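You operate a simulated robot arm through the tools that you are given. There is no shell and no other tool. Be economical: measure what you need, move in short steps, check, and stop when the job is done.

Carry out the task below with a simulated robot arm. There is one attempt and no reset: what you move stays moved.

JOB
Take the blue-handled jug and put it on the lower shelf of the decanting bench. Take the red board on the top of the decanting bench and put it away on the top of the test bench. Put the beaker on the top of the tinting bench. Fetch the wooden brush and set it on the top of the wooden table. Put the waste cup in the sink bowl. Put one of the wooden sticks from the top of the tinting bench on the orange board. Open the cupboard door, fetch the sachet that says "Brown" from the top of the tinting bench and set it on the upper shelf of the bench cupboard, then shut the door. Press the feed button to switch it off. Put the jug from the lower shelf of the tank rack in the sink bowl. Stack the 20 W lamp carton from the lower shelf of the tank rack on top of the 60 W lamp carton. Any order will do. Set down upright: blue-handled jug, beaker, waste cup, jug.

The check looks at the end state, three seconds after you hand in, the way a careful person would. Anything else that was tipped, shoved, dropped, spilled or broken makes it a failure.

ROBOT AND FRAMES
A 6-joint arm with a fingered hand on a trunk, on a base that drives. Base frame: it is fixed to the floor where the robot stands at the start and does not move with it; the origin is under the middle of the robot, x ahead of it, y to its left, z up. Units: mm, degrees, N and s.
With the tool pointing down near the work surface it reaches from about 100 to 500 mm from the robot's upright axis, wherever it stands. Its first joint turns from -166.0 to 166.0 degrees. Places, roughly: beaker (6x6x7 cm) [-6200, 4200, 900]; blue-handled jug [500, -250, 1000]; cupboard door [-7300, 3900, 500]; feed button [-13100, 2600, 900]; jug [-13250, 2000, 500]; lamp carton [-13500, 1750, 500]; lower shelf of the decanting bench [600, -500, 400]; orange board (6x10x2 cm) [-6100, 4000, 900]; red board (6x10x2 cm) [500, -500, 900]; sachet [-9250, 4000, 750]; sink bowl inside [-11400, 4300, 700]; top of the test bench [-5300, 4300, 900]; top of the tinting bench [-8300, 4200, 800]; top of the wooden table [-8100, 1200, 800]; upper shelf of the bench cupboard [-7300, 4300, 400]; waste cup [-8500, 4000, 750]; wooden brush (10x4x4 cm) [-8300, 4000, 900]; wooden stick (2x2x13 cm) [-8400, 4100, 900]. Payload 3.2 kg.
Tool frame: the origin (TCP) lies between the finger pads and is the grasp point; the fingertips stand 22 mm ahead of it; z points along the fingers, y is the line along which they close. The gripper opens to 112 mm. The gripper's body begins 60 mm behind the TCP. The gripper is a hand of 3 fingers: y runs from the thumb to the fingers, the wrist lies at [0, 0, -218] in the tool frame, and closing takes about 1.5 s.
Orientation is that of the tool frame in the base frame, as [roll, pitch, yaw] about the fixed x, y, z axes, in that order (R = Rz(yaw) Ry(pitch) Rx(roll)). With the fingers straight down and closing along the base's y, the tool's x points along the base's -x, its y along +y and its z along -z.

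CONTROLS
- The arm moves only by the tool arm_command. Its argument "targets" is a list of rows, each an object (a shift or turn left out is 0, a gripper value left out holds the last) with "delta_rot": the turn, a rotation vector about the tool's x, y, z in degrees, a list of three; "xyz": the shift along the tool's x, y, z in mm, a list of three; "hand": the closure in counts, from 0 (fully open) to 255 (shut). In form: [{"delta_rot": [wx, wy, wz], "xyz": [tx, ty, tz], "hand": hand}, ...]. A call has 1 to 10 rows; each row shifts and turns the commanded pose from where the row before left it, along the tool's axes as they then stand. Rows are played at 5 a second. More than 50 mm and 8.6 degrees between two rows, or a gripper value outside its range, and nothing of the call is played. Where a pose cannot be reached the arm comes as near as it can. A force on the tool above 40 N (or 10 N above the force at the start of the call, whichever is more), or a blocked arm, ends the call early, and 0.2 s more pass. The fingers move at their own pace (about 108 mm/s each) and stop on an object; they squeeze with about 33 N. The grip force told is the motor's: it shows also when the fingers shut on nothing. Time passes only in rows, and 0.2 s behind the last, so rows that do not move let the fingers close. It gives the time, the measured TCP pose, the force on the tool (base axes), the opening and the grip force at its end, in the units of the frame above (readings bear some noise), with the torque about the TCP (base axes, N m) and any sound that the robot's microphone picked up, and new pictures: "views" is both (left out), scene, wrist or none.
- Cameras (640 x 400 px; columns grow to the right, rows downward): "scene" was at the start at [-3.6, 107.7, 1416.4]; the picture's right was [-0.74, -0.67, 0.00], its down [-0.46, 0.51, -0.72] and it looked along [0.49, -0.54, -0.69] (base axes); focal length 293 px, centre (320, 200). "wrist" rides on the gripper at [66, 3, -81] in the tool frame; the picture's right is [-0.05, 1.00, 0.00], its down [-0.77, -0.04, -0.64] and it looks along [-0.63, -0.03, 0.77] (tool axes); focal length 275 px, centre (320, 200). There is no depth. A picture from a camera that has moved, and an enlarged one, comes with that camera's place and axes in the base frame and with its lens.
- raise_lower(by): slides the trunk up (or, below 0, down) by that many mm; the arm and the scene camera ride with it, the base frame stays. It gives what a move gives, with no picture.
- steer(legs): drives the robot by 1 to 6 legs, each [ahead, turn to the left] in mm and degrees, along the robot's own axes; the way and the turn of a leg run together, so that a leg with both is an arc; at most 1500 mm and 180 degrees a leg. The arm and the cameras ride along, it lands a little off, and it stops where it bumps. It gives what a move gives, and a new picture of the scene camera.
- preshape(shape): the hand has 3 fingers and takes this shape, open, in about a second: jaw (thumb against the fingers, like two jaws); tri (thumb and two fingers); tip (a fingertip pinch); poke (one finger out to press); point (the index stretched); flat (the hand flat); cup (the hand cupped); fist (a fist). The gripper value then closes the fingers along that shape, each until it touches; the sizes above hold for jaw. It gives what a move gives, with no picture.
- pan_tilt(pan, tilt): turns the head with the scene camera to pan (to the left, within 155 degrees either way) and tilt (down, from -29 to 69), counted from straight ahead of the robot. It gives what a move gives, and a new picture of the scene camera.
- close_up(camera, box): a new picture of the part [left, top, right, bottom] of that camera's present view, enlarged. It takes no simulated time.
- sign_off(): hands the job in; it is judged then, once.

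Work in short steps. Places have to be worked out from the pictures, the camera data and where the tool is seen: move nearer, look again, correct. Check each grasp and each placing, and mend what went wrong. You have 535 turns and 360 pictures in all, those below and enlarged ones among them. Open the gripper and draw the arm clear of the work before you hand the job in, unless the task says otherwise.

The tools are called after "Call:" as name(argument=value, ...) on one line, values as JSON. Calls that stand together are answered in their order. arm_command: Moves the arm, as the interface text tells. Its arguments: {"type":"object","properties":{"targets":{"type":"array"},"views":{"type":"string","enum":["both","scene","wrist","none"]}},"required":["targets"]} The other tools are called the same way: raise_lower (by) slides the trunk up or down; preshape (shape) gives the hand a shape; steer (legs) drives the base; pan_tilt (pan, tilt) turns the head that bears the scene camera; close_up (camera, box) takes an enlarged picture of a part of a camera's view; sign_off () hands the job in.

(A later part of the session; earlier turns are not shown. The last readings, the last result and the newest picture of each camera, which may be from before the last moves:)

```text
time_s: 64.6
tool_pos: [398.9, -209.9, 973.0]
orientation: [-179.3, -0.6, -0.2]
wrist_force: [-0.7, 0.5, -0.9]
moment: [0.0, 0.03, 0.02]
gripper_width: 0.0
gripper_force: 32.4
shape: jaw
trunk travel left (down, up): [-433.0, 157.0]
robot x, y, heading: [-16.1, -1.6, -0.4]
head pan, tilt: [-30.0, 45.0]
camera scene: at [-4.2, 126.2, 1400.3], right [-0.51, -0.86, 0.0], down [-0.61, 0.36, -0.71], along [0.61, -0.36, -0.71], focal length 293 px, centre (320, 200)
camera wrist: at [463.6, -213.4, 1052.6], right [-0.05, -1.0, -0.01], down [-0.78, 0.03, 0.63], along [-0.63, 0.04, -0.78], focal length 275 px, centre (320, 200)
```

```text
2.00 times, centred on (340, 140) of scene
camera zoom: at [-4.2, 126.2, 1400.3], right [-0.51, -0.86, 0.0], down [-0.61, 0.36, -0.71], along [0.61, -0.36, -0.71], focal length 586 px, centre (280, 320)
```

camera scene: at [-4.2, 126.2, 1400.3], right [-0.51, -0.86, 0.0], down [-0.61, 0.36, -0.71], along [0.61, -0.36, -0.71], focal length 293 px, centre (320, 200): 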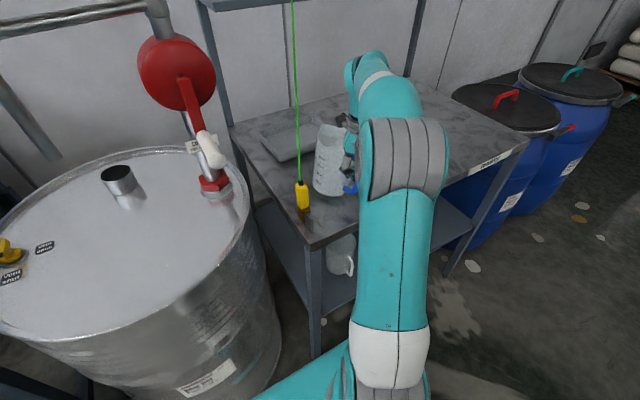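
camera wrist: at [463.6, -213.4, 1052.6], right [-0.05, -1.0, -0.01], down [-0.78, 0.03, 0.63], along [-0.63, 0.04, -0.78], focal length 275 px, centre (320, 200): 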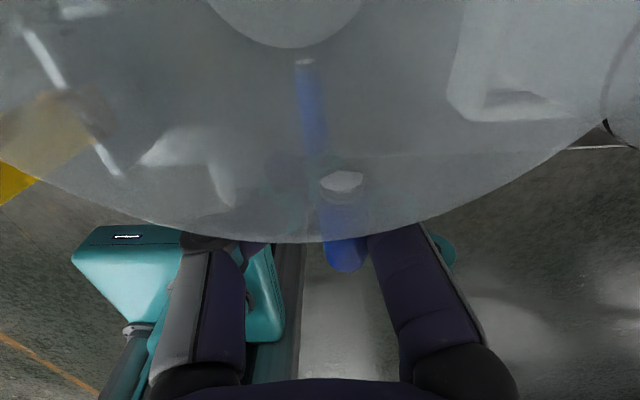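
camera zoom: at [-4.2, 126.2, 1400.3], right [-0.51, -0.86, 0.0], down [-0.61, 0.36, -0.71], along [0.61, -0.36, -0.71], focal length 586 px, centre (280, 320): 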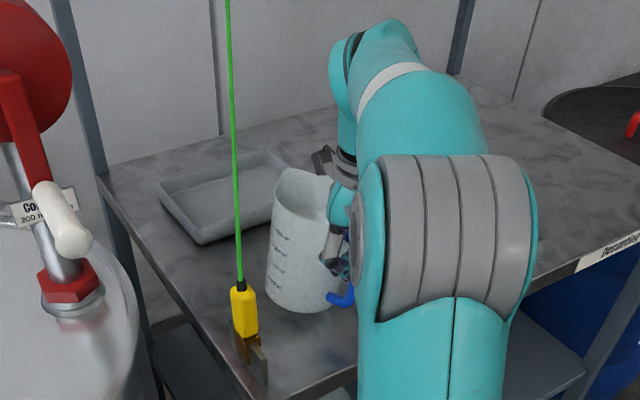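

The jug kept its place in the wrist picture although the hand rose 12 mm, so it is actually held. I lift further and check.

Call:
arm_command(targets=[{"xyz": [0, 0, -20]}, {"xyz": [0, 0, -30]}, {"xyz": [0, 0, -30]}], views="both")

```text
time_s: 65.4
tool_pos: [398.3, -212.1, 1051.7]
orientation: [-179.3, -0.6, -0.4]
wrist_force: [-0.4, 1.0, -0.7]
moment: [-0.03, 0.1, -0.03]
gripper_width: 0.0
gripper_force: 33.2
shape: jaw
trunk travel left (down, up): [-433.0, 157.0]
robot x, y, heading: [-15.4, -1.9, -0.6]
head pan, tilt: [-30.0, 45.0]
camera scene: at [-4.2, 126.2, 1400.3], right [-0.51, -0.86, 0.0], down [-0.61, 0.36, -0.71], along [0.61, -0.36, -0.71], focal length 293 px, centre (320, 200)
camera wrist: at [462.3, -215.6, 1133.0], right [-0.05, -1.0, -0.01], down [-0.78, 0.03, 0.63], along [-0.63, 0.04, -0.78], focal length 275 px, centre (320, 200)
```

scene: 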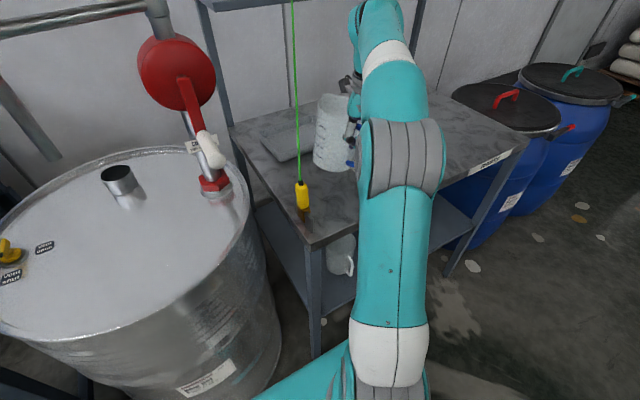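
wrist: 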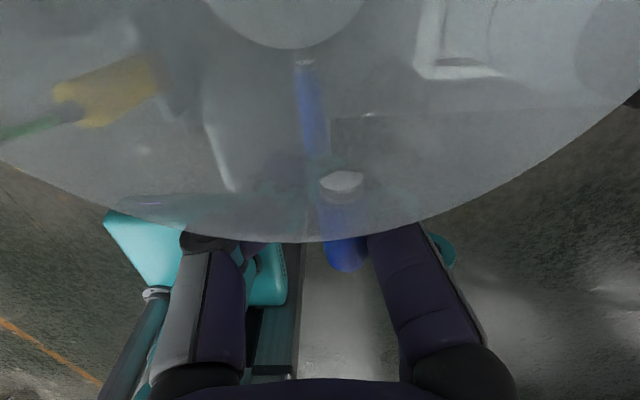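

The jug is held upright. But with the tool down the wrist would be too tight under the bench top at shelf height, so I set it back down and regrasp horizontally (the earlier "width 0" grasps were probably real).

Call:
arm_command(targets=[{"xyz": [0, 0, 30]}, {"xyz": [0, 0, 30]}, {"xyz": [0, 0, 20]}, {"xyz": [0, 0, 8]}, {"xyz": [0, 0, 3]}, {}], views="none")

```text
time_s: 66.8
tool_pos: [398.2, -209.3, 960.8]
orientation: [-179.3, -0.7, -0.3]
wrist_force: [0.4, 0.4, 0.6]
moment: [-0.01, 0.03, 0.01]
gripper_width: 0.2
gripper_force: 32.4
shape: jaw
trunk travel left (down, up): [-433.0, 157.0]
robot x, y, heading: [-17.2, -2.0, -0.5]
head pan, tilt: [-30.0, 45.0]
```

Call:
arm_command(targets=[{"xyz": [0, 0, 1], "hand": 90}, {}, {}, {}, {}, {"xyz": [0, 0, -40]}, {"xyz": [0, 0, -45]}, {"xyz": [0, 0, -45]}], views="wrist")

```text
time_s: 68.6
tool_pos: [398.8, -211.1, 1089.7]
orientation: [-179.4, -0.5, -0.3]
wrist_force: [-1.0, -1.1, -0.2]
moment: [-0.03, -0.03, 0.0]
gripper_width: 72.4
gripper_force: 0.0
shape: jaw
trunk travel left (down, up): [-433.0, 157.0]
robot x, y, heading: [-17.7, -1.1, -0.4]
head pan, tilt: [-30.0, 45.0]
camera wrist: at [463.8, -213.4, 1170.6], right [-0.05, -1.0, -0.01], down [-0.78, 0.03, 0.63], along [-0.63, 0.04, -0.78], focal length 275 px, centre (320, 200)
```

wrist: 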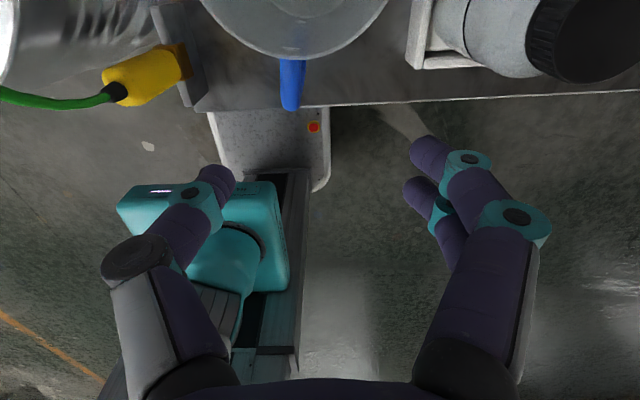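

The jug stands with its handle now near (402, -188). I back off, turn the hand horizontal again and lower it to handle height.

Call:
steer(legs=[[-200, 0]])

Call:
arm_command(targets=[{"delta_rot": [0, 8.5, 0]}, {"delta_rot": [0, 8.5, 0]}, {"delta_rot": [0, 8.5, 0]}, {"delta_rot": [0, 8.5, 0]}, {"delta_rot": [0, 8.5, 0]}, {"delta_rot": [0, 8.5, 0]}, {"delta_rot": [0, 8.5, 0]}, {"delta_rot": [0, 8.5, 0]}, {"delta_rot": [0, 8.5, 0]}, {"delta_rot": [0, 8.5, 0]}], views="none")

Call:
raise_lower(by=-148)

Call:
arm_command(targets=[{"delta_rot": [0, 4.6, 0]}], views="wrist")

```text
time_s: 70.2
tool_pos: [197.7, -207.3, 1089.1]
orientation: [-179.3, -0.7, -0.3]
wrist_force: [-1.0, 0.0, 0.1]
moment: [-0.01, 0.04, 0.03]
gripper_width: 72.3
gripper_force: 0.1
shape: jaw
trunk travel left (down, up): [-433.0, 157.0]
robot x, y, heading: [-216.4, -2.2, -0.2]
head pan, tilt: [-30.0, 45.0]
camera scene: at [-206.0, 128.1, 1400.3], right [-0.51, -0.86, 0.0], down [-0.61, 0.36, -0.71], along [0.61, -0.36, -0.71], focal length 293 px, centre (320, 200)
```

scene: 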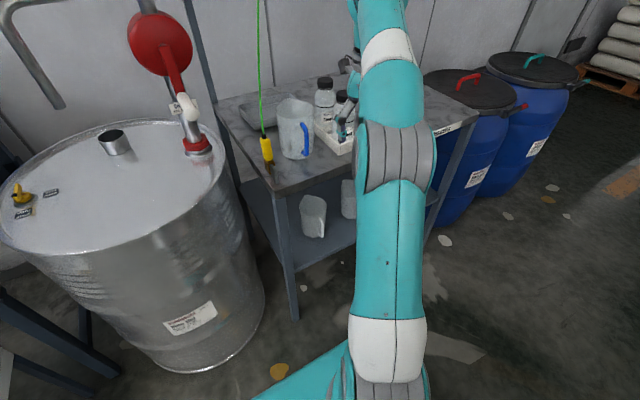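

```text
time_s: 72.4
tool_pos: [197.8, -207.8, 1089.1]
orientation: [-170.6, -85.7, -9.7]
wrist_force: [0.4, 0.4, -0.8]
moment: [-0.02, 0.0, -0.02]
gripper_width: 72.4
gripper_force: 0.1
shape: jaw
trunk travel left (down, up): [-433.0, 157.0]
robot x, y, heading: [-219.5, 0.9, -0.4]
head pan, tilt: [-30.0, 45.0]
```

```text
time_s: 74.1
tool_pos: [197.5, -208.0, 941.9]
orientation: [-171.5, -85.6, -8.8]
wrist_force: [0.2, -0.2, -0.5]
moment: [0.04, 0.01, -0.01]
gripper_width: 72.7
gripper_force: 0.0
shape: jaw
trunk travel left (down, up): [-285.0, 305.0]
robot x, y, heading: [-213.9, -3.4, -0.6]
head pan, tilt: [-30.0, 45.0]
```

```text
time_s: 74.5
tool_pos: [197.5, -207.6, 941.6]
orientation: [-64.2, -89.3, -116.1]
wrist_force: [0.5, 0.1, -0.1]
moment: [-0.01, -0.01, -0.04]
gripper_width: 72.1
gripper_force: 0.1
shape: jaw
trunk travel left (down, up): [-285.0, 305.0]
robot x, y, heading: [-216.7, -0.9, -0.2]
head pan, tilt: [-30.0, 45.0]
camera wrist: at [116.3, -210.3, 1007.4], right [-0.01, -1.0, -0.06], down [-0.63, 0.05, -0.77], along [0.78, 0.03, -0.63], focal length 275 px, centre (320, 200)
```

wrist: 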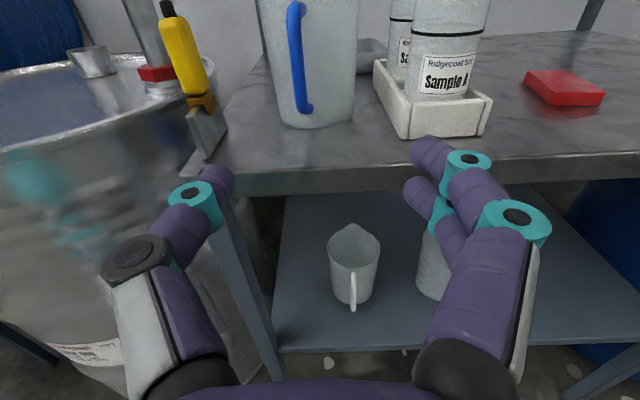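

Call:
steer(legs=[[60, 0]])

Call:
arm_command(targets=[{"xyz": [0, -20, 40]}, {"xyz": [0, 0, 40]}, {"xyz": [0, 0, 35]}], views="wrist")

```text
time_s: 75.5
tool_pos: [257.4, -207.9, 941.3]
orientation: [-67.9, -89.2, -112.3]
wrist_force: [0.1, -0.5, 0.2]
moment: [0.0, -0.01, -0.02]
gripper_width: 72.3
gripper_force: 0.1
shape: jaw
trunk travel left (down, up): [-285.0, 305.0]
robot x, y, heading: [-158.6, -2.4, -0.5]
head pan, tilt: [-30.0, 45.0]
camera scene: at [-146.0, 127.6, 1252.3], right [-0.51, -0.86, 0.0], down [-0.61, 0.36, -0.71], along [0.61, -0.36, -0.71], focal length 293 px, centre (320, 200)
```

scene: 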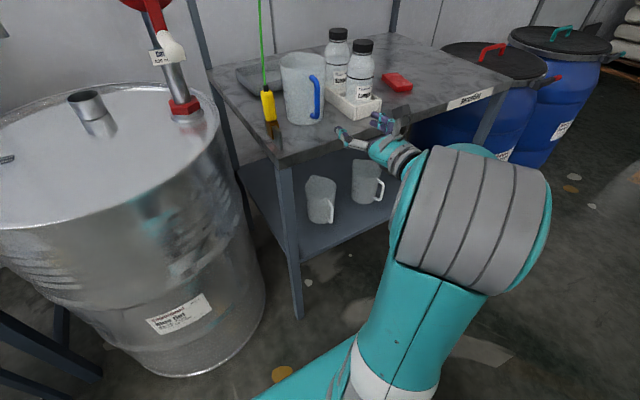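

```text
time_s: 76.3
tool_pos: [371.0, -187.4, 940.7]
orientation: [-68.3, -89.2, -112.1]
wrist_force: [-0.7, 0.1, 0.2]
moment: [-0.03, -0.02, -0.03]
gripper_width: 72.3
gripper_force: 0.0
shape: jaw
trunk travel left (down, up): [-285.0, 305.0]
robot x, y, heading: [-158.3, 0.5, -0.5]
head pan, tilt: [-30.0, 45.0]
camera wrist: at [291.8, -191.3, 1007.2], right [-0.01, -1.0, -0.06], down [-0.63, 0.05, -0.77], along [0.77, 0.03, -0.63], focal length 275 px, centre (320, 200)
```

wrist: 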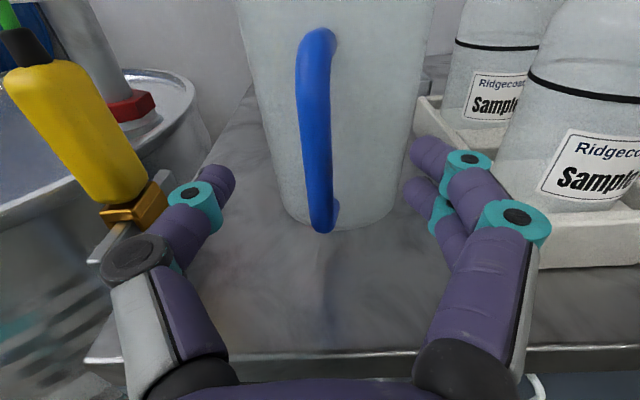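

Call:
arm_command(targets=[{"xyz": [0, 1, 28]}, {"hand": 255}, {}, {}, {}, {}, {}, {}], views="wrist")

Call:
arm_command(targets=[{"xyz": [5, 0, 0]}, {"xyz": [8, 0, 0]}, {"xyz": [12, 0, 0]}, {}], views="both")

```text
time_s: 78.1
tool_pos: [398.8, -191.7, 941.1]
orientation: [-68.8, -89.3, -111.5]
wrist_force: [0.3, 0.1, 0.1]
moment: [0.01, -0.01, -0.01]
gripper_width: 0.0
gripper_force: 32.9
shape: jaw
trunk travel left (down, up): [-285.0, 305.0]
robot x, y, heading: [-159.9, 4.0, -0.6]
head pan, tilt: [-30.0, 45.0]
camera wrist: at [319.4, -193.8, 1007.5], right [0.0, -1.0, -0.06], down [-0.63, 0.05, -0.77], along [0.77, 0.03, -0.63], focal length 275 px, centre (320, 200)
```

wrist: 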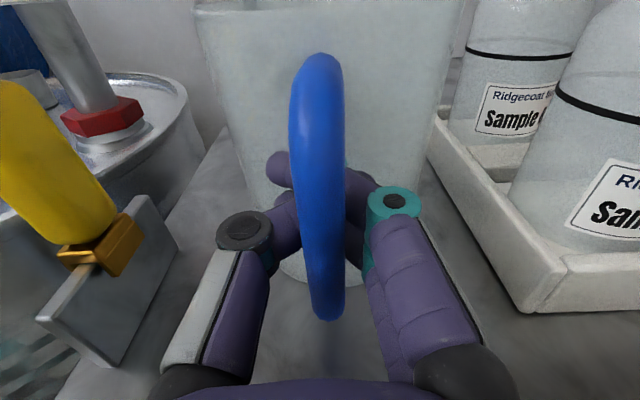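

```text
time_s: 79.1
tool_pos: [399.6, -190.8, 967.4]
orientation: [-68.2, -89.5, -112.1]
wrist_force: [-0.9, 1.5, -0.3]
moment: [0.03, 0.01, 0.02]
gripper_width: 0.0
gripper_force: 33.1
shape: jaw
trunk travel left (down, up): [-285.0, 305.0]
robot x, y, heading: [-156.5, -0.2, -0.7]
head pan, tilt: [-30.0, 45.0]
camera scene: at [-145.7, 127.6, 1252.3], right [-0.51, -0.86, 0.0], down [-0.61, 0.36, -0.71], along [0.61, -0.36, -0.71], focal length 293 px, centre (320, 200)
camera wrist: at [319.9, -193.4, 1033.6], right [0.0, -1.0, -0.06], down [-0.63, 0.05, -0.77], along [0.77, 0.03, -0.63], focal length 275 px, centre (320, 200)
```

scene: 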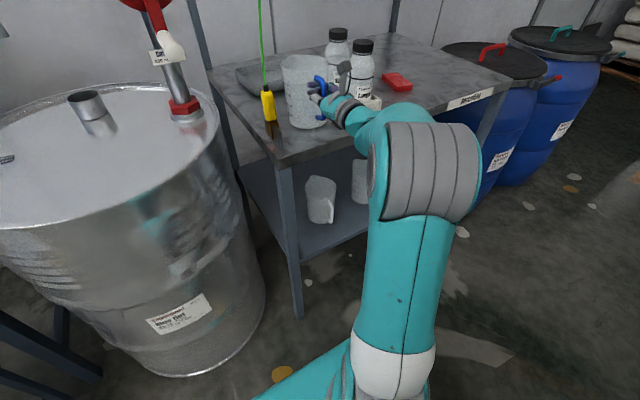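
wrist: 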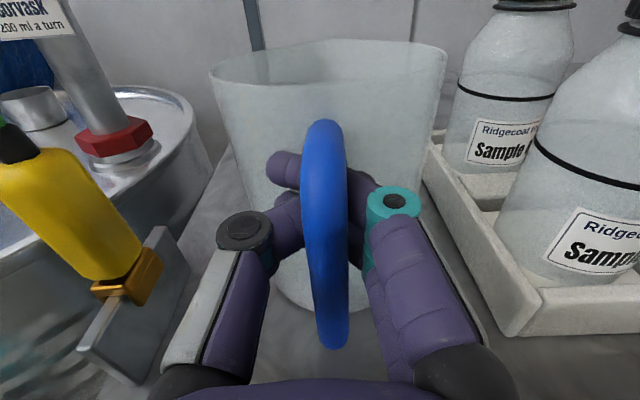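

The jug did not lift this time: a horizontal grasp only cages the handle, whereas the grasp along the bar truly held. I lower, release and regrasp from above with a ~22° forward tilt, which keeps the wrist in front of the bench edge at the shelf.

Call:
arm_command(targets=[{"xyz": [-12, 0, 0]}, {"xyz": [-13, 0, 0]}, {"hand": 90}, {}, {}, {}, {}, {"xyz": [0, 0, -40]}, {"xyz": [0, 0, -40]}, {"xyz": [0, 0, -40]}], views="none")

Call:
raise_lower(by=150)

Call:
arm_command(targets=[{"delta_rot": [0, -8.5, 0]}, {"delta_rot": [0, -8.5, 0]}, {"delta_rot": [0, -8.5, 0]}, {"delta_rot": [0, -8.5, 0]}, {"delta_rot": [0, -8.5, 0]}, {"delta_rot": [0, -8.5, 0]}, {"delta_rot": [0, -8.5, 0]}, {"delta_rot": [0, -8.2, 0]}], views="none")

Call:
steer(legs=[[120, 0]])

Call:
arm_command(targets=[{}], views="wrist")

```text
time_s: 81.3
tool_pos: [281.1, -190.4, 942.0]
orientation: [-69.7, -89.3, -110.5]
wrist_force: [0.2, 0.1, 0.1]
moment: [0.04, -0.01, 0.01]
gripper_width: 72.2
gripper_force: 0.2
shape: jaw
trunk travel left (down, up): [-285.0, 305.0]
robot x, y, heading: [-155.9, -2.2, -0.8]
head pan, tilt: [-30.0, 45.0]
```

```text
time_s: 83.0
tool_pos: [280.6, -190.2, 1092.0]
orientation: [-68.7, -89.2, -111.7]
wrist_force: [-0.5, -0.5, 0.7]
moment: [-0.01, -0.02, 0.01]
gripper_width: 72.2
gripper_force: 0.0
shape: jaw
trunk travel left (down, up): [-435.0, 155.0]
robot x, y, heading: [-154.8, -0.3, -0.5]
head pan, tilt: [-30.0, 45.0]
```

```text
time_s: 84.8
tool_pos: [282.1, -190.1, 1092.1]
orientation: [-179.2, -22.4, -0.7]
wrist_force: [-0.2, 0.2, 0.0]
moment: [-0.02, -0.05, -0.04]
gripper_width: 72.3
gripper_force: 0.0
shape: jaw
trunk travel left (down, up): [-435.0, 155.0]
robot x, y, heading: [-155.9, 0.6, -0.5]
head pan, tilt: [-30.0, 45.0]
```

```text
time_s: 86.1
tool_pos: [401.8, -191.1, 1092.4]
orientation: [-179.4, -22.5, -0.5]
wrist_force: [-0.6, -0.6, -0.4]
moment: [0.01, 0.02, 0.0]
gripper_width: 72.3
gripper_force: 0.0
shape: jaw
trunk travel left (down, up): [-435.0, 155.0]
robot x, y, heading: [-40.9, -3.1, -0.1]
head pan, tilt: [-30.0, 45.0]
camera scene: at [-25.8, 126.6, 1402.3], right [-0.51, -0.86, 0.0], down [-0.61, 0.36, -0.71], along [0.61, -0.36, -0.71], focal length 293 px, centre (320, 200)
```

scene: 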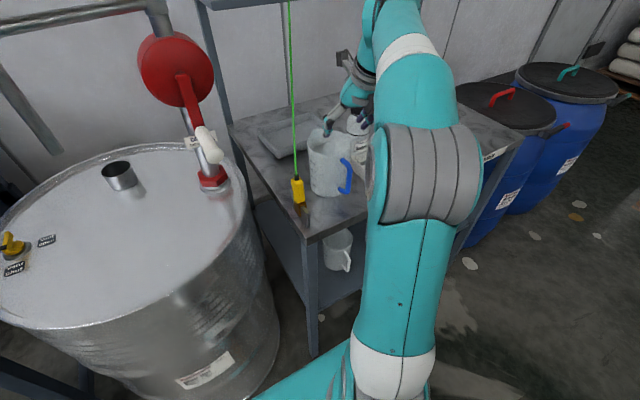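

```text
time_s: 86.5
tool_pos: [401.1, -191.5, 1092.3]
orientation: [-179.3, -22.5, -0.6]
wrist_force: [0.5, 0.4, -1.4]
moment: [0.0, 0.0, -0.01]
gripper_width: 72.2
gripper_force: 0.0
shape: jaw
trunk travel left (down, up): [-435.0, 155.0]
robot x, y, heading: [-40.6, -2.9, -0.6]
head pan, tilt: [-30.0, 45.0]
camera wrist: at [431.5, -194.4, 1192.3], right [-0.05, -1.0, -0.03], down [-0.96, 0.04, 0.29], along [-0.29, 0.04, -0.96], focal length 275 px, centre (320, 200)
```

wrist: 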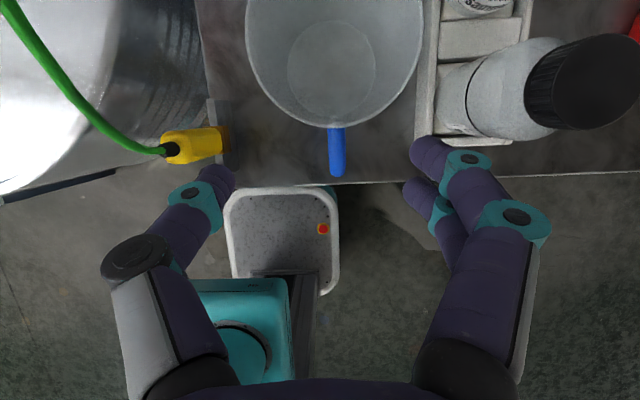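

The bar is at about (396, -200). I descend to it with the tilt kept.

Call:
arm_command(targets=[{"xyz": [-20, 3, 40]}, {"xyz": [-19, 3, 40]}, {"xyz": [-19, 2, 40]}], views="wrist")

```text
time_s: 87.3
tool_pos: [394.3, -197.8, 958.6]
orientation: [-179.4, -22.6, -0.5]
wrist_force: [0.6, 1.0, -0.1]
moment: [-0.01, 0.02, 0.0]
gripper_width: 72.2
gripper_force: 0.0
shape: jaw
trunk travel left (down, up): [-435.0, 155.0]
robot x, y, heading: [-38.1, -1.5, -0.5]
head pan, tilt: [-30.0, 45.0]
camera wrist: at [424.9, -201.1, 1059.1], right [-0.05, -1.0, -0.03], down [-0.96, 0.04, 0.29], along [-0.29, 0.04, -0.96], focal length 275 px, centre (320, 200)
```

wrist: 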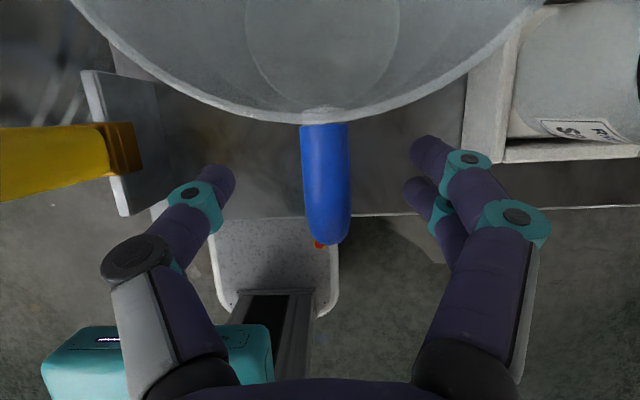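

Call:
arm_command(targets=[{"xyz": [0, 2, 0], "hand": 255}, {}, {}, {}, {}, {}, {}, {"xyz": [5, 0, -12]}, {}], views="wrist")

Call:
arm_command(targets=[{"xyz": [8, 0, -20]}, {"xyz": [8, 0, -20]}, {}], views="both")

```text
time_s: 89.3
tool_pos: [394.3, -199.7, 972.0]
orientation: [-179.3, -22.4, -0.5]
wrist_force: [-0.2, -0.1, 0.2]
moment: [-0.02, 0.05, 0.01]
gripper_width: 0.0
gripper_force: 32.9
shape: jaw
trunk travel left (down, up): [-435.0, 155.0]
robot x, y, heading: [-40.6, -4.4, -0.2]
head pan, tilt: [-30.0, 45.0]
camera wrist: at [424.4, -202.5, 1072.0], right [-0.05, -1.0, -0.03], down [-0.96, 0.04, 0.29], along [-0.29, 0.04, -0.96], focal length 275 px, centre (320, 200)
```

wrist: 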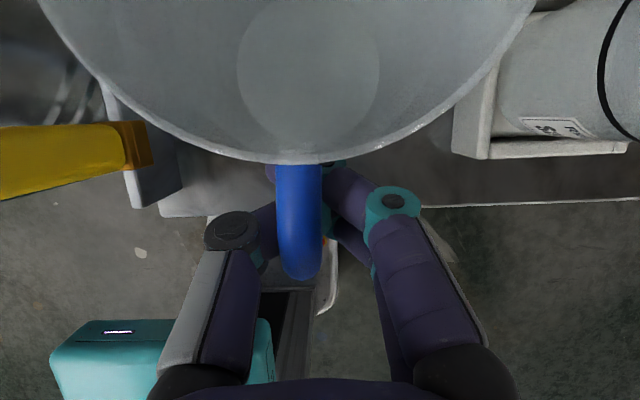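

```text
time_s: 90.1
tool_pos: [392.8, -201.2, 1016.7]
orientation: [-179.3, -22.4, -0.6]
wrist_force: [-0.5, -0.2, 0.5]
moment: [-0.01, 0.02, 0.02]
gripper_width: 0.0
gripper_force: 32.7
shape: jaw
trunk travel left (down, up): [-435.0, 155.0]
robot x, y, heading: [-37.9, -2.7, -0.4]
head pan, tilt: [-30.0, 45.0]
camera scene: at [-26.3, 126.6, 1402.3], right [-0.51, -0.86, 0.0], down [-0.61, 0.36, -0.71], along [0.61, -0.36, -0.71], focal length 293 px, centre (320, 200)
camera wrist: at [423.5, -203.6, 1115.2], right [-0.05, -1.0, -0.03], down [-0.96, 0.04, 0.29], along [-0.29, 0.04, -0.96], focal length 275 px, centre (320, 200)
```

scene: 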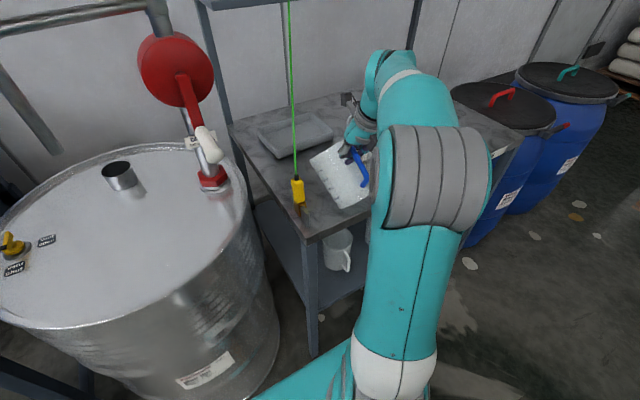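
wrist: 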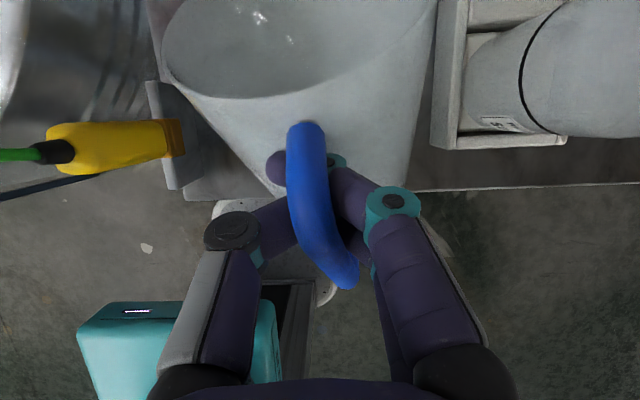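

The jug hangs tilted with this tilt of the hand, so only the straight-down grasp holds it. I lower it back gently.

Call:
arm_command(targets=[{"xyz": [-4, 0, 10]}, {"xyz": [-4, 0, 10]}, {"xyz": [-4, 0, 10]}, {"xyz": [-4, 0, 10]}, {"xyz": [-5, 0, 12]}, {}], views="both")

```text
time_s: 91.2
tool_pos: [394.3, -199.2, 975.7]
orientation: [-179.9, -23.6, -0.3]
wrist_force: [-2.2, 3.6, 26.5]
moment: [0.05, -0.05, 0.0]
gripper_width: 0.0
gripper_force: 33.4
shape: jaw
trunk travel left (down, up): [-435.0, 155.0]
robot x, y, heading: [-39.9, 0.4, -0.6]
head pan, tilt: [-30.0, 45.0]
stopped in row 5: the force on the tool passed its limit at 47 N (the readings are from after the stop); the commanded pose is now the measured one
camera scene: at [-28.5, 128.4, 1402.5], right [-0.51, -0.86, 0.0], down [-0.61, 0.36, -0.71], along [0.61, -0.36, -0.71], focal length 293 px, centre (320, 200)
camera wrist: at [423.3, -202.3, 1075.9], right [-0.05, -1.0, -0.02], down [-0.96, 0.04, 0.27], along [-0.27, 0.03, -0.96], focal length 275 px, centre (320, 200)
```

scene: 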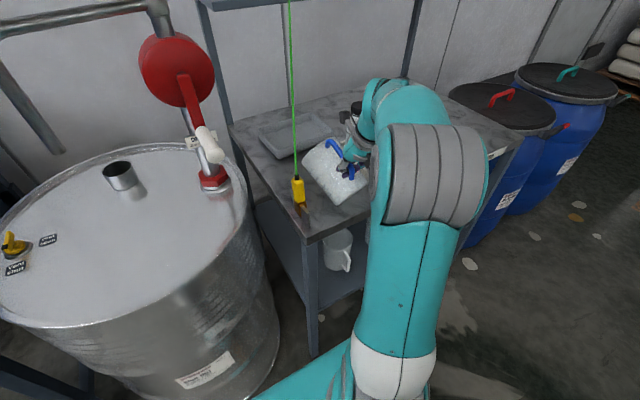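
wrist: 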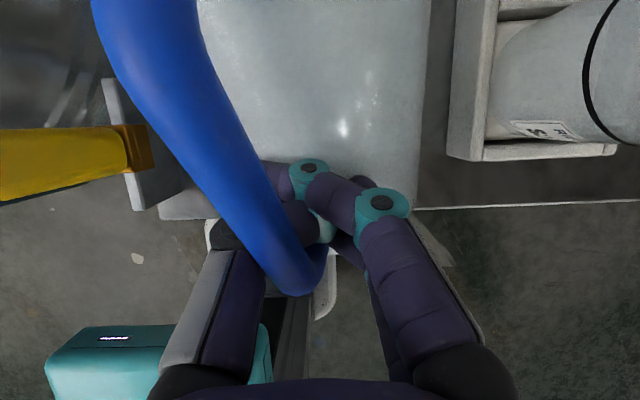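

The jug got pushed over onto its far side with the handle up, still hooked in the fingers. I raise slowly to relieve the force and look at how it hangs.

Call:
arm_command(targets=[{"xyz": [4, 0, -10]}, {"xyz": [4, 0, -10]}, {}], views="both")

Call:
close_up(camera="scene", box=[240, 60, 440, 240])

```text
time_s: 92.0
tool_pos: [394.3, -199.7, 994.1]
orientation: [-179.8, -23.2, -0.4]
wrist_force: [0.1, 0.7, -1.2]
moment: [-0.02, 0.0, 0.01]
gripper_width: 0.2
gripper_force: 33.0
shape: jaw
trunk travel left (down, up): [-435.0, 155.0]
robot x, y, heading: [-38.0, -3.4, -0.6]
head pan, tilt: [-30.0, 45.0]
camera scene: at [-26.4, 126.7, 1402.2], right [-0.51, -0.86, 0.0], down [-0.61, 0.36, -0.71], along [0.61, -0.36, -0.71], focal length 293 px, centre (320, 200)
camera wrist: at [424.4, -203.3, 1093.4], right [-0.05, -1.0, -0.02], down [-0.96, 0.04, 0.28], along [-0.28, 0.04, -0.96], focal length 275 px, centre (320, 200)
```

scene: 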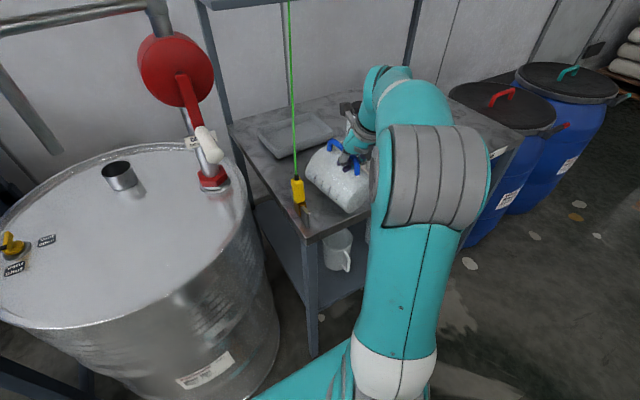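
wrist: 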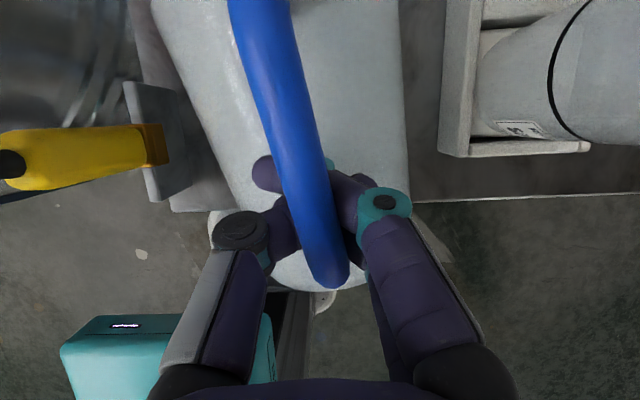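

```text
2.22 times, centred on (340, 150) of scene
camera zoom: at [-26.4, 126.7, 1402.2], right [-0.51, -0.86, 0.0], down [-0.61, 0.36, -0.71], along [0.61, -0.36, -0.71], focal length 651 px, centre (276, 311)
```

zoom: 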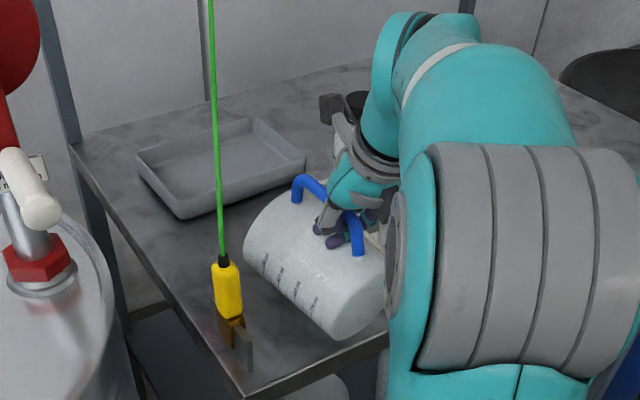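

The jug hangs like a suitcase from its handle. Plan: lift it so it hangs base-down, carry it ~100 mm further onto the bench, touch its far base edge down and pull the handle back to right it.

Call:
arm_command(targets=[{"xyz": [8, 0, -20]}, {"xyz": [12, 0, -30]}, {"xyz": [12, 0, -30]}, {"xyz": [12, 0, -30]}, {}], views="both")

Call:
close_up(camera="scene", box=[240, 40, 440, 220])

```text
time_s: 93.2
tool_pos: [393.0, -201.4, 1110.8]
orientation: [-179.7, -23.1, -0.4]
wrist_force: [-0.1, -0.8, 0.0]
moment: [-0.03, 0.0, -0.01]
gripper_width: 0.1
gripper_force: 33.0
shape: jaw
trunk travel left (down, up): [-435.0, 155.0]
robot x, y, heading: [-38.3, -0.4, -0.4]
head pan, tilt: [-30.0, 45.0]
camera scene: at [-26.4, 126.6, 1402.3], right [-0.51, -0.86, 0.0], down [-0.61, 0.36, -0.71], along [0.61, -0.36, -0.71], focal length 293 px, centre (320, 200)
camera wrist: at [421.8, -205.1, 1211.4], right [-0.05, -1.0, -0.02], down [-0.96, 0.04, 0.28], along [-0.28, 0.04, -0.96], focal length 275 px, centre (320, 200)
```

scene: 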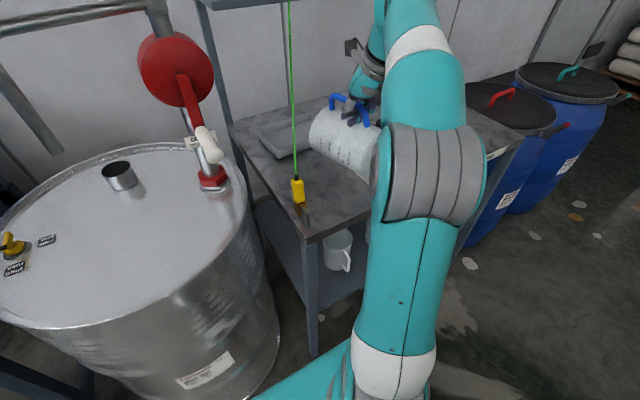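
wrist: 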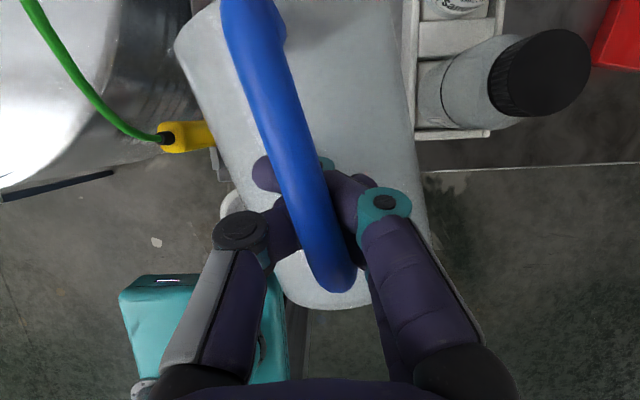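

```text
2.22 times, centred on (340, 130) of scene
camera zoom: at [-26.4, 126.6, 1402.3], right [-0.51, -0.86, 0.0], down [-0.61, 0.36, -0.71], along [0.61, -0.36, -0.71], focal length 651 px, centre (276, 356)
```

zoom: 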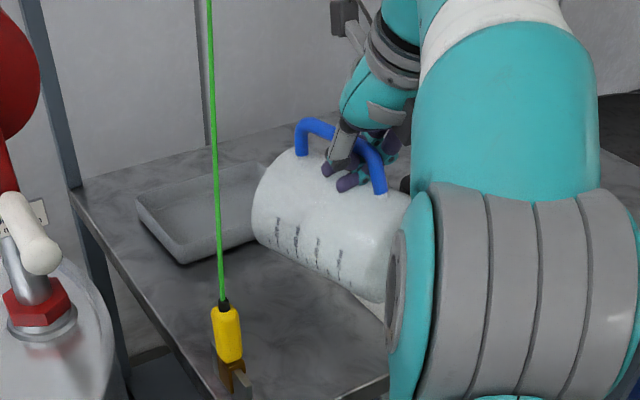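

It is held steadily, lying along x. I carry it ~110 mm forward and rotate the hand towards horizontal in the air, to see whether the jug turns upright with it.

Call:
arm_command(targets=[{"xyz": [40, 0, 14]}, {"xyz": [40, 0, 14]}, {"delta_rot": [0, 8, 0]}, {"delta_rot": [0, 8, 0]}, {"delta_rot": [0, 8, 0]}, {"delta_rot": [0, 8, 0]}, {}], views="both")

```text
time_s: 94.8
tool_pos: [476.0, -202.3, 1117.7]
orientation: [-179.7, -55.2, -0.7]
wrist_force: [-0.1, 0.9, -1.4]
moment: [0.04, 0.02, 0.01]
gripper_width: 0.0
gripper_force: 33.2
shape: jaw
trunk travel left (down, up): [-435.0, 155.0]
robot x, y, heading: [-40.3, 0.9, -0.3]
head pan, tilt: [-30.0, 45.0]
camera scene: at [-26.4, 126.6, 1402.3], right [-0.51, -0.86, 0.0], down [-0.61, 0.36, -0.71], along [0.61, -0.36, -0.71], focal length 293 px, centre (320, 200)
camera wrist: at [448.1, -204.7, 1218.0], right [-0.03, -1.0, -0.04], down [-0.96, 0.04, -0.27], along [0.27, 0.03, -0.96], focal length 275 px, centre (320, 200)
```

scene: 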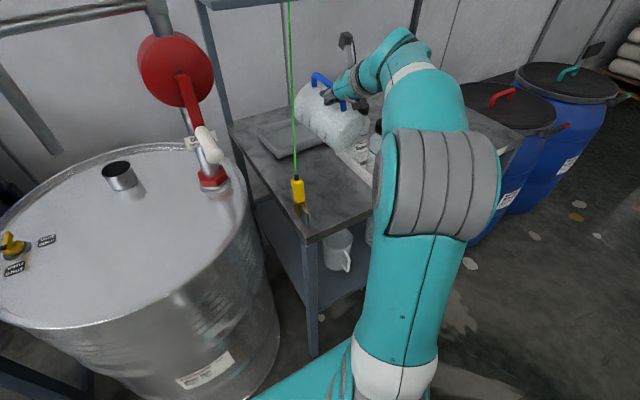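
wrist: 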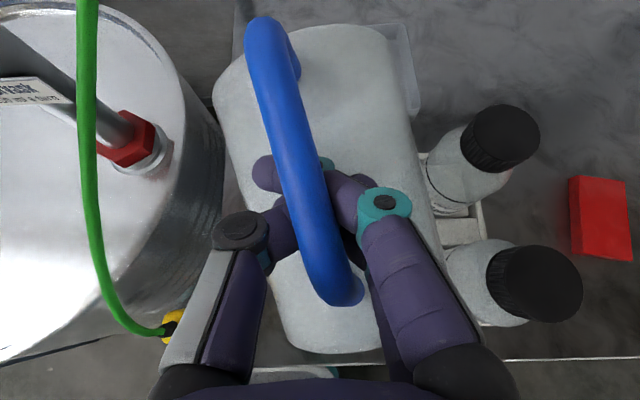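

The jug swings freely and stays horizontal. I carry it further forward (drive 35 mm, arm 60 mm) before laying it down to shift the hook to the rim end of the handle.

Call:
steer(legs=[[35, 0]])

Call:
arm_command(targets=[{"xyz": [17, 0, 25]}, {"xyz": [17, 0, 25]}, {}], views="both")

```text
time_s: 95.6
tool_pos: [512.5, -202.7, 1118.1]
orientation: [-179.5, -55.1, -0.7]
wrist_force: [0.0, 0.4, -1.5]
moment: [0.0, -0.02, -0.05]
gripper_width: 0.0
gripper_force: 33.1
shape: jaw
trunk travel left (down, up): [-435.0, 155.0]
robot x, y, heading: [-6.9, -3.8, -0.6]
head pan, tilt: [-30.0, 45.0]
camera scene: at [9.1, 126.3, 1402.3], right [-0.51, -0.86, 0.0], down [-0.61, 0.36, -0.71], along [0.61, -0.36, -0.71], focal length 293 px, centre (320, 200)
```

scene: 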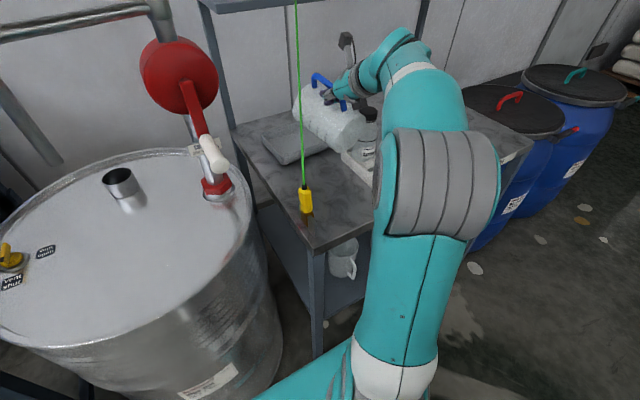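

```text
time_s: 96.4
tool_pos: [571.9, -202.5, 1115.6]
orientation: [-179.4, -55.2, -0.7]
wrist_force: [-0.4, 0.3, 0.1]
moment: [0.01, 0.04, 0.03]
gripper_width: 0.1
gripper_force: 33.2
shape: jaw
trunk travel left (down, up): [-435.0, 155.0]
robot x, y, heading: [-2.4, -2.9, -0.7]
head pan, tilt: [-30.0, 45.0]
camera scene: at [8.6, 126.4, 1402.3], right [-0.51, -0.86, 0.0], down [-0.61, 0.36, -0.71], along [0.61, -0.36, -0.71], focal length 293 px, centre (320, 200)
camera wrist: at [543.4, -204.5, 1215.9], right [-0.03, -1.0, -0.04], down [-0.96, 0.04, -0.27], along [0.27, 0.03, -0.96], focal length 275 px, centre (320, 200)
```

scene: 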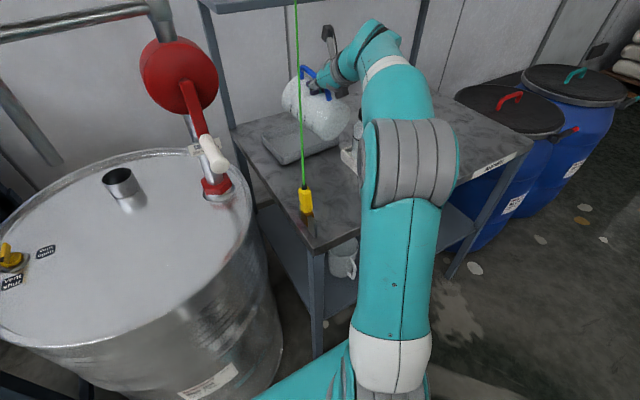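
wrist: 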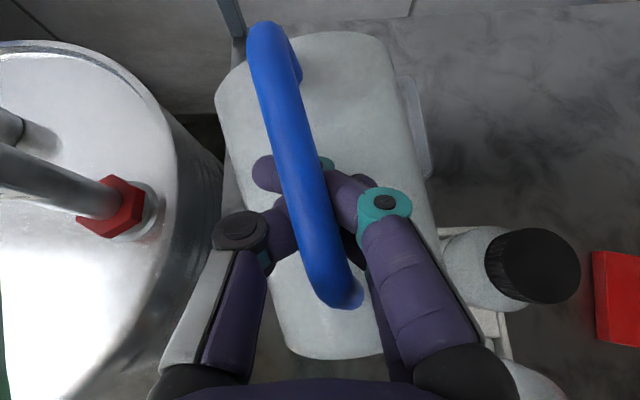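

The tray is under the jug here, so I go back 95 mm, lay the jug on the clear bench area, then shift the hook along the bar.

Call:
arm_command(targets=[{"xyz": [-18, 0, -26]}, {"xyz": [-18, 0, -26]}, {"xyz": [-18, 0, -26]}, {"xyz": [-24.6, 0, 17.2]}, {"xyz": [-24.6, 0, 17.2]}, {"xyz": [-16.4, 0, 11.4]}, {"xyz": [-8.2, 0, 5.7]}, {}], views="scene")

Call:
close_up(camera="scene", box=[240, 60, 440, 240])

```text
time_s: 98.2
tool_pos: [477.0, -201.7, 1025.4]
orientation: [-179.5, -55.2, -0.6]
wrist_force: [0.2, 0.7, -0.8]
moment: [0.01, -0.01, 0.0]
gripper_width: 0.3
gripper_force: 32.8
shape: jaw
trunk travel left (down, up): [-435.0, 155.0]
robot x, y, heading: [-3.0, 1.2, -0.4]
head pan, tilt: [-30.0, 45.0]
camera scene: at [8.5, 126.4, 1402.3], right [-0.51, -0.86, 0.0], down [-0.61, 0.36, -0.71], along [0.61, -0.36, -0.71], focal length 293 px, centre (320, 200)
```

scene: 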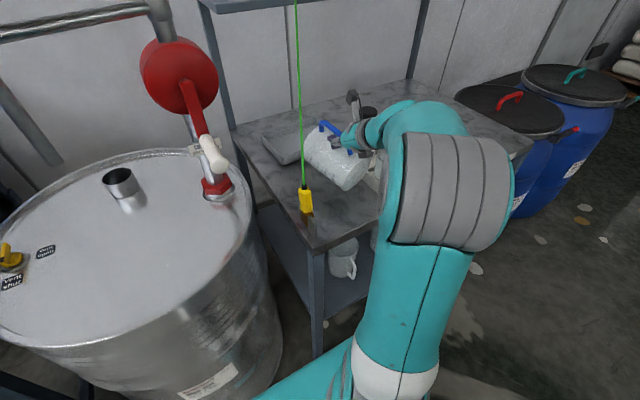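

```text
2.22 times, centred on (340, 150) of scene
camera zoom: at [8.5, 126.4, 1402.3], right [-0.51, -0.86, 0.0], down [-0.61, 0.36, -0.71], along [0.61, -0.36, -0.71], focal length 651 px, centre (276, 311)
```

zoom: 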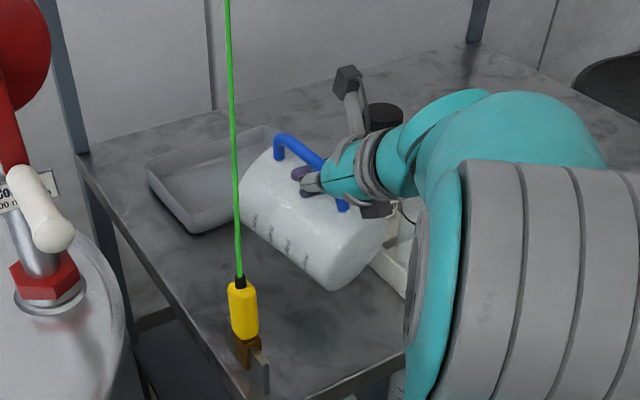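

Call:
arm_command(targets=[{"xyz": [-12.6, 0, -18], "delta_rot": [-6.2, 0, 4.3]}, {"delta_rot": [-6.2, 0, 4.3]}, {"xyz": [-16, 0, 11.5]}, {"xyz": [-8, 0, 5.7]}, {"xyz": [-5, 0, 3]}, {}], views="both")

```text
time_s: 99.6
tool_pos: [454.2, -201.0, 992.3]
orientation: [-179.6, -55.1, -15.6]
wrist_force: [-0.4, -0.2, -1.0]
moment: [-0.01, -0.01, 0.0]
gripper_width: 0.1
gripper_force: 33.4
shape: jaw
trunk travel left (down, up): [-435.0, 155.0]
robot x, y, heading: [-2.0, -4.4, -0.5]
head pan, tilt: [-30.0, 45.0]
camera scene: at [8.6, 126.4, 1402.3], right [-0.51, -0.86, 0.0], down [-0.61, 0.36, -0.71], along [0.61, -0.36, -0.71], focal length 293 px, centre (320, 200)
camera wrist: at [426.7, -195.8, 1092.6], right [-0.29, -0.96, -0.04], down [-0.92, 0.29, -0.27], along [0.27, -0.04, -0.96], focal length 275 px, centre (320, 200)
```

scene: 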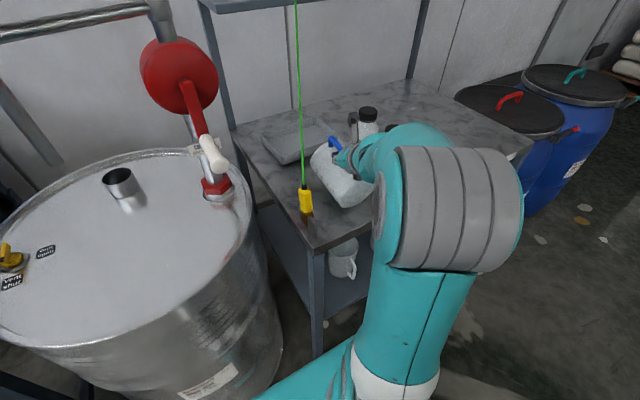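
wrist: 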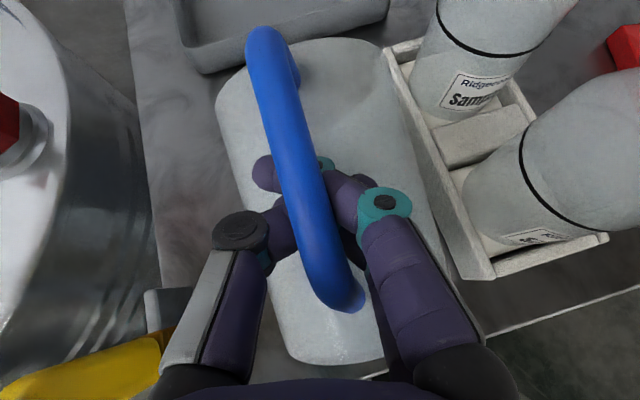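

Call:
arm_command(targets=[{"xyz": [0, -20, 0]}, {"xyz": [-5, 0, 3.4]}, {"xyz": [-5, 0, 3.4]}, {"xyz": [-5, 0, 3.4]}, {}], views="none")

Call:
arm_command(targets=[{"xyz": [-4, 0, 2.7]}, {"xyz": [-4, 0, 2.7]}, {}], views="wrist")

```text
time_s: 100.8
tool_pos: [459.5, -181.6, 974.9]
orientation: [-179.5, -55.3, -15.7]
wrist_force: [2.3, 1.9, 15.1]
moment: [-0.02, 0.04, 0.02]
gripper_width: 0.0
gripper_force: 33.1
shape: jaw
trunk travel left (down, up): [-435.0, 155.0]
robot x, y, heading: [-4.2, -3.0, -0.4]
head pan, tilt: [-30.0, 45.0]
```

```text
time_s: 101.3
tool_pos: [461.0, -181.0, 973.6]
orientation: [-179.2, -56.1, -15.9]
wrist_force: [-2.6, 2.6, 19.6]
moment: [0.06, 0.13, -0.01]
gripper_width: 0.0
gripper_force: 32.8
shape: jaw
trunk travel left (down, up): [-435.0, 155.0]
robot x, y, heading: [-6.4, -0.3, -0.5]
head pan, tilt: [-30.0, 45.0]
stopped in row 2: the force on the tool passed its limit at 46 N (the readings are from after the stop); the commanded pose is now the measured one
camera wrist: at [431.7, -175.8, 1074.5], right [-0.29, -0.96, -0.05], down [-0.91, 0.29, -0.29], along [0.29, -0.04, -0.96], focal length 275 px, centre (320, 200)
```

wrist: 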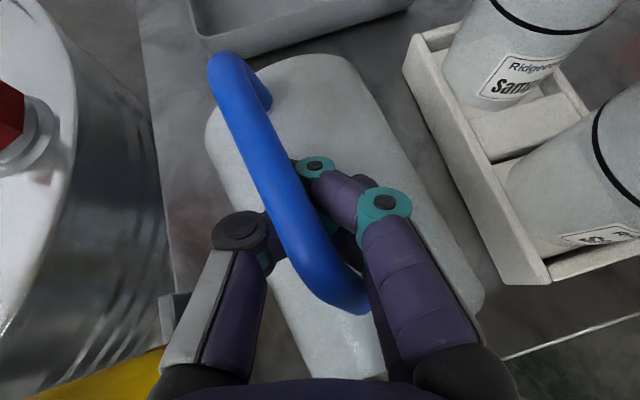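

The jug rests on the bench. I ease up, loosen the fingers, slide them ~45 mm along the bar to the rim end, and close.

Call:
arm_command(targets=[{"xyz": [5, 0, -3.4]}, {"hand": 180}, {}, {}, {"xyz": [7.5, -7, 11]}, {"xyz": [7.5, -7, 11]}, {"xyz": [7.5, -7, 11]}, {}], views="wrist")

```text
time_s: 103.1
tool_pos: [506.6, -172.3, 977.6]
orientation: [-179.4, -55.7, -15.9]
wrist_force: [-0.5, 1.4, 5.4]
moment: [-0.13, 0.09, -0.07]
gripper_width: 32.5
gripper_force: 0.1
shape: jaw
trunk travel left (down, up): [-435.0, 155.0]
robot x, y, heading: [-1.2, -3.3, -0.2]
head pan, tilt: [-30.0, 45.0]
camera wrist: at [477.5, -166.8, 1078.2], right [-0.29, -0.96, -0.04], down [-0.92, 0.29, -0.28], along [0.28, -0.04, -0.96], focal length 275 px, centre (320, 200)
```

wrist: 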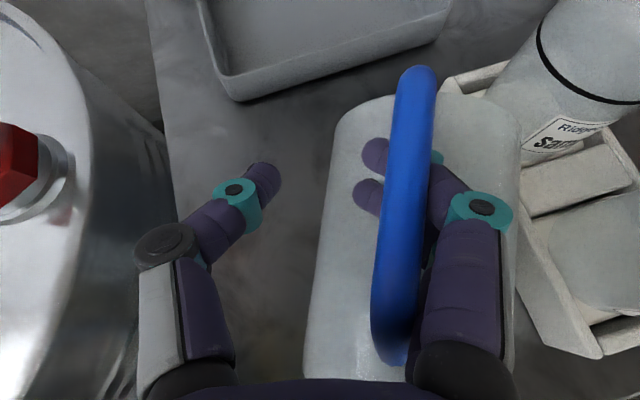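

Call:
arm_command(targets=[{"xyz": [2, 0, -1.5], "hand": 255}, {}, {}, {}, {}, {}], views="wrist")

```text
time_s: 104.5
tool_pos: [506.9, -171.7, 980.2]
orientation: [-179.3, -55.7, -15.8]
wrist_force: [0.4, 0.4, -0.8]
moment: [-0.01, 0.0, 0.01]
gripper_width: 0.0
gripper_force: 33.3
shape: jaw
trunk travel left (down, up): [-435.0, 155.0]
robot x, y, heading: [-3.6, -3.9, -0.1]
head pan, tilt: [-30.0, 45.0]
camera wrist: at [477.8, -166.9, 1080.2], right [-0.29, -0.96, -0.05], down [-0.92, 0.29, -0.28], along [0.28, -0.04, -0.96], focal length 275 px, centre (320, 200)
```

wrist: 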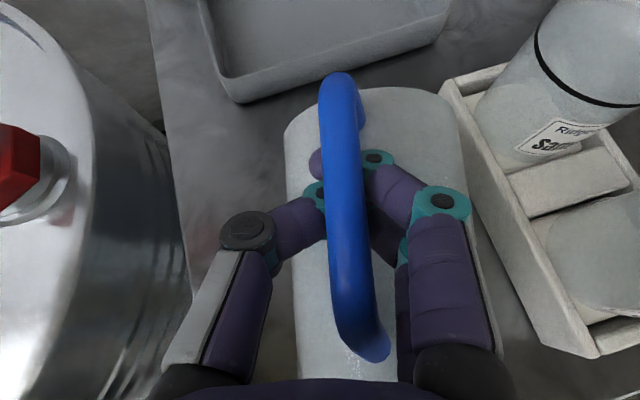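

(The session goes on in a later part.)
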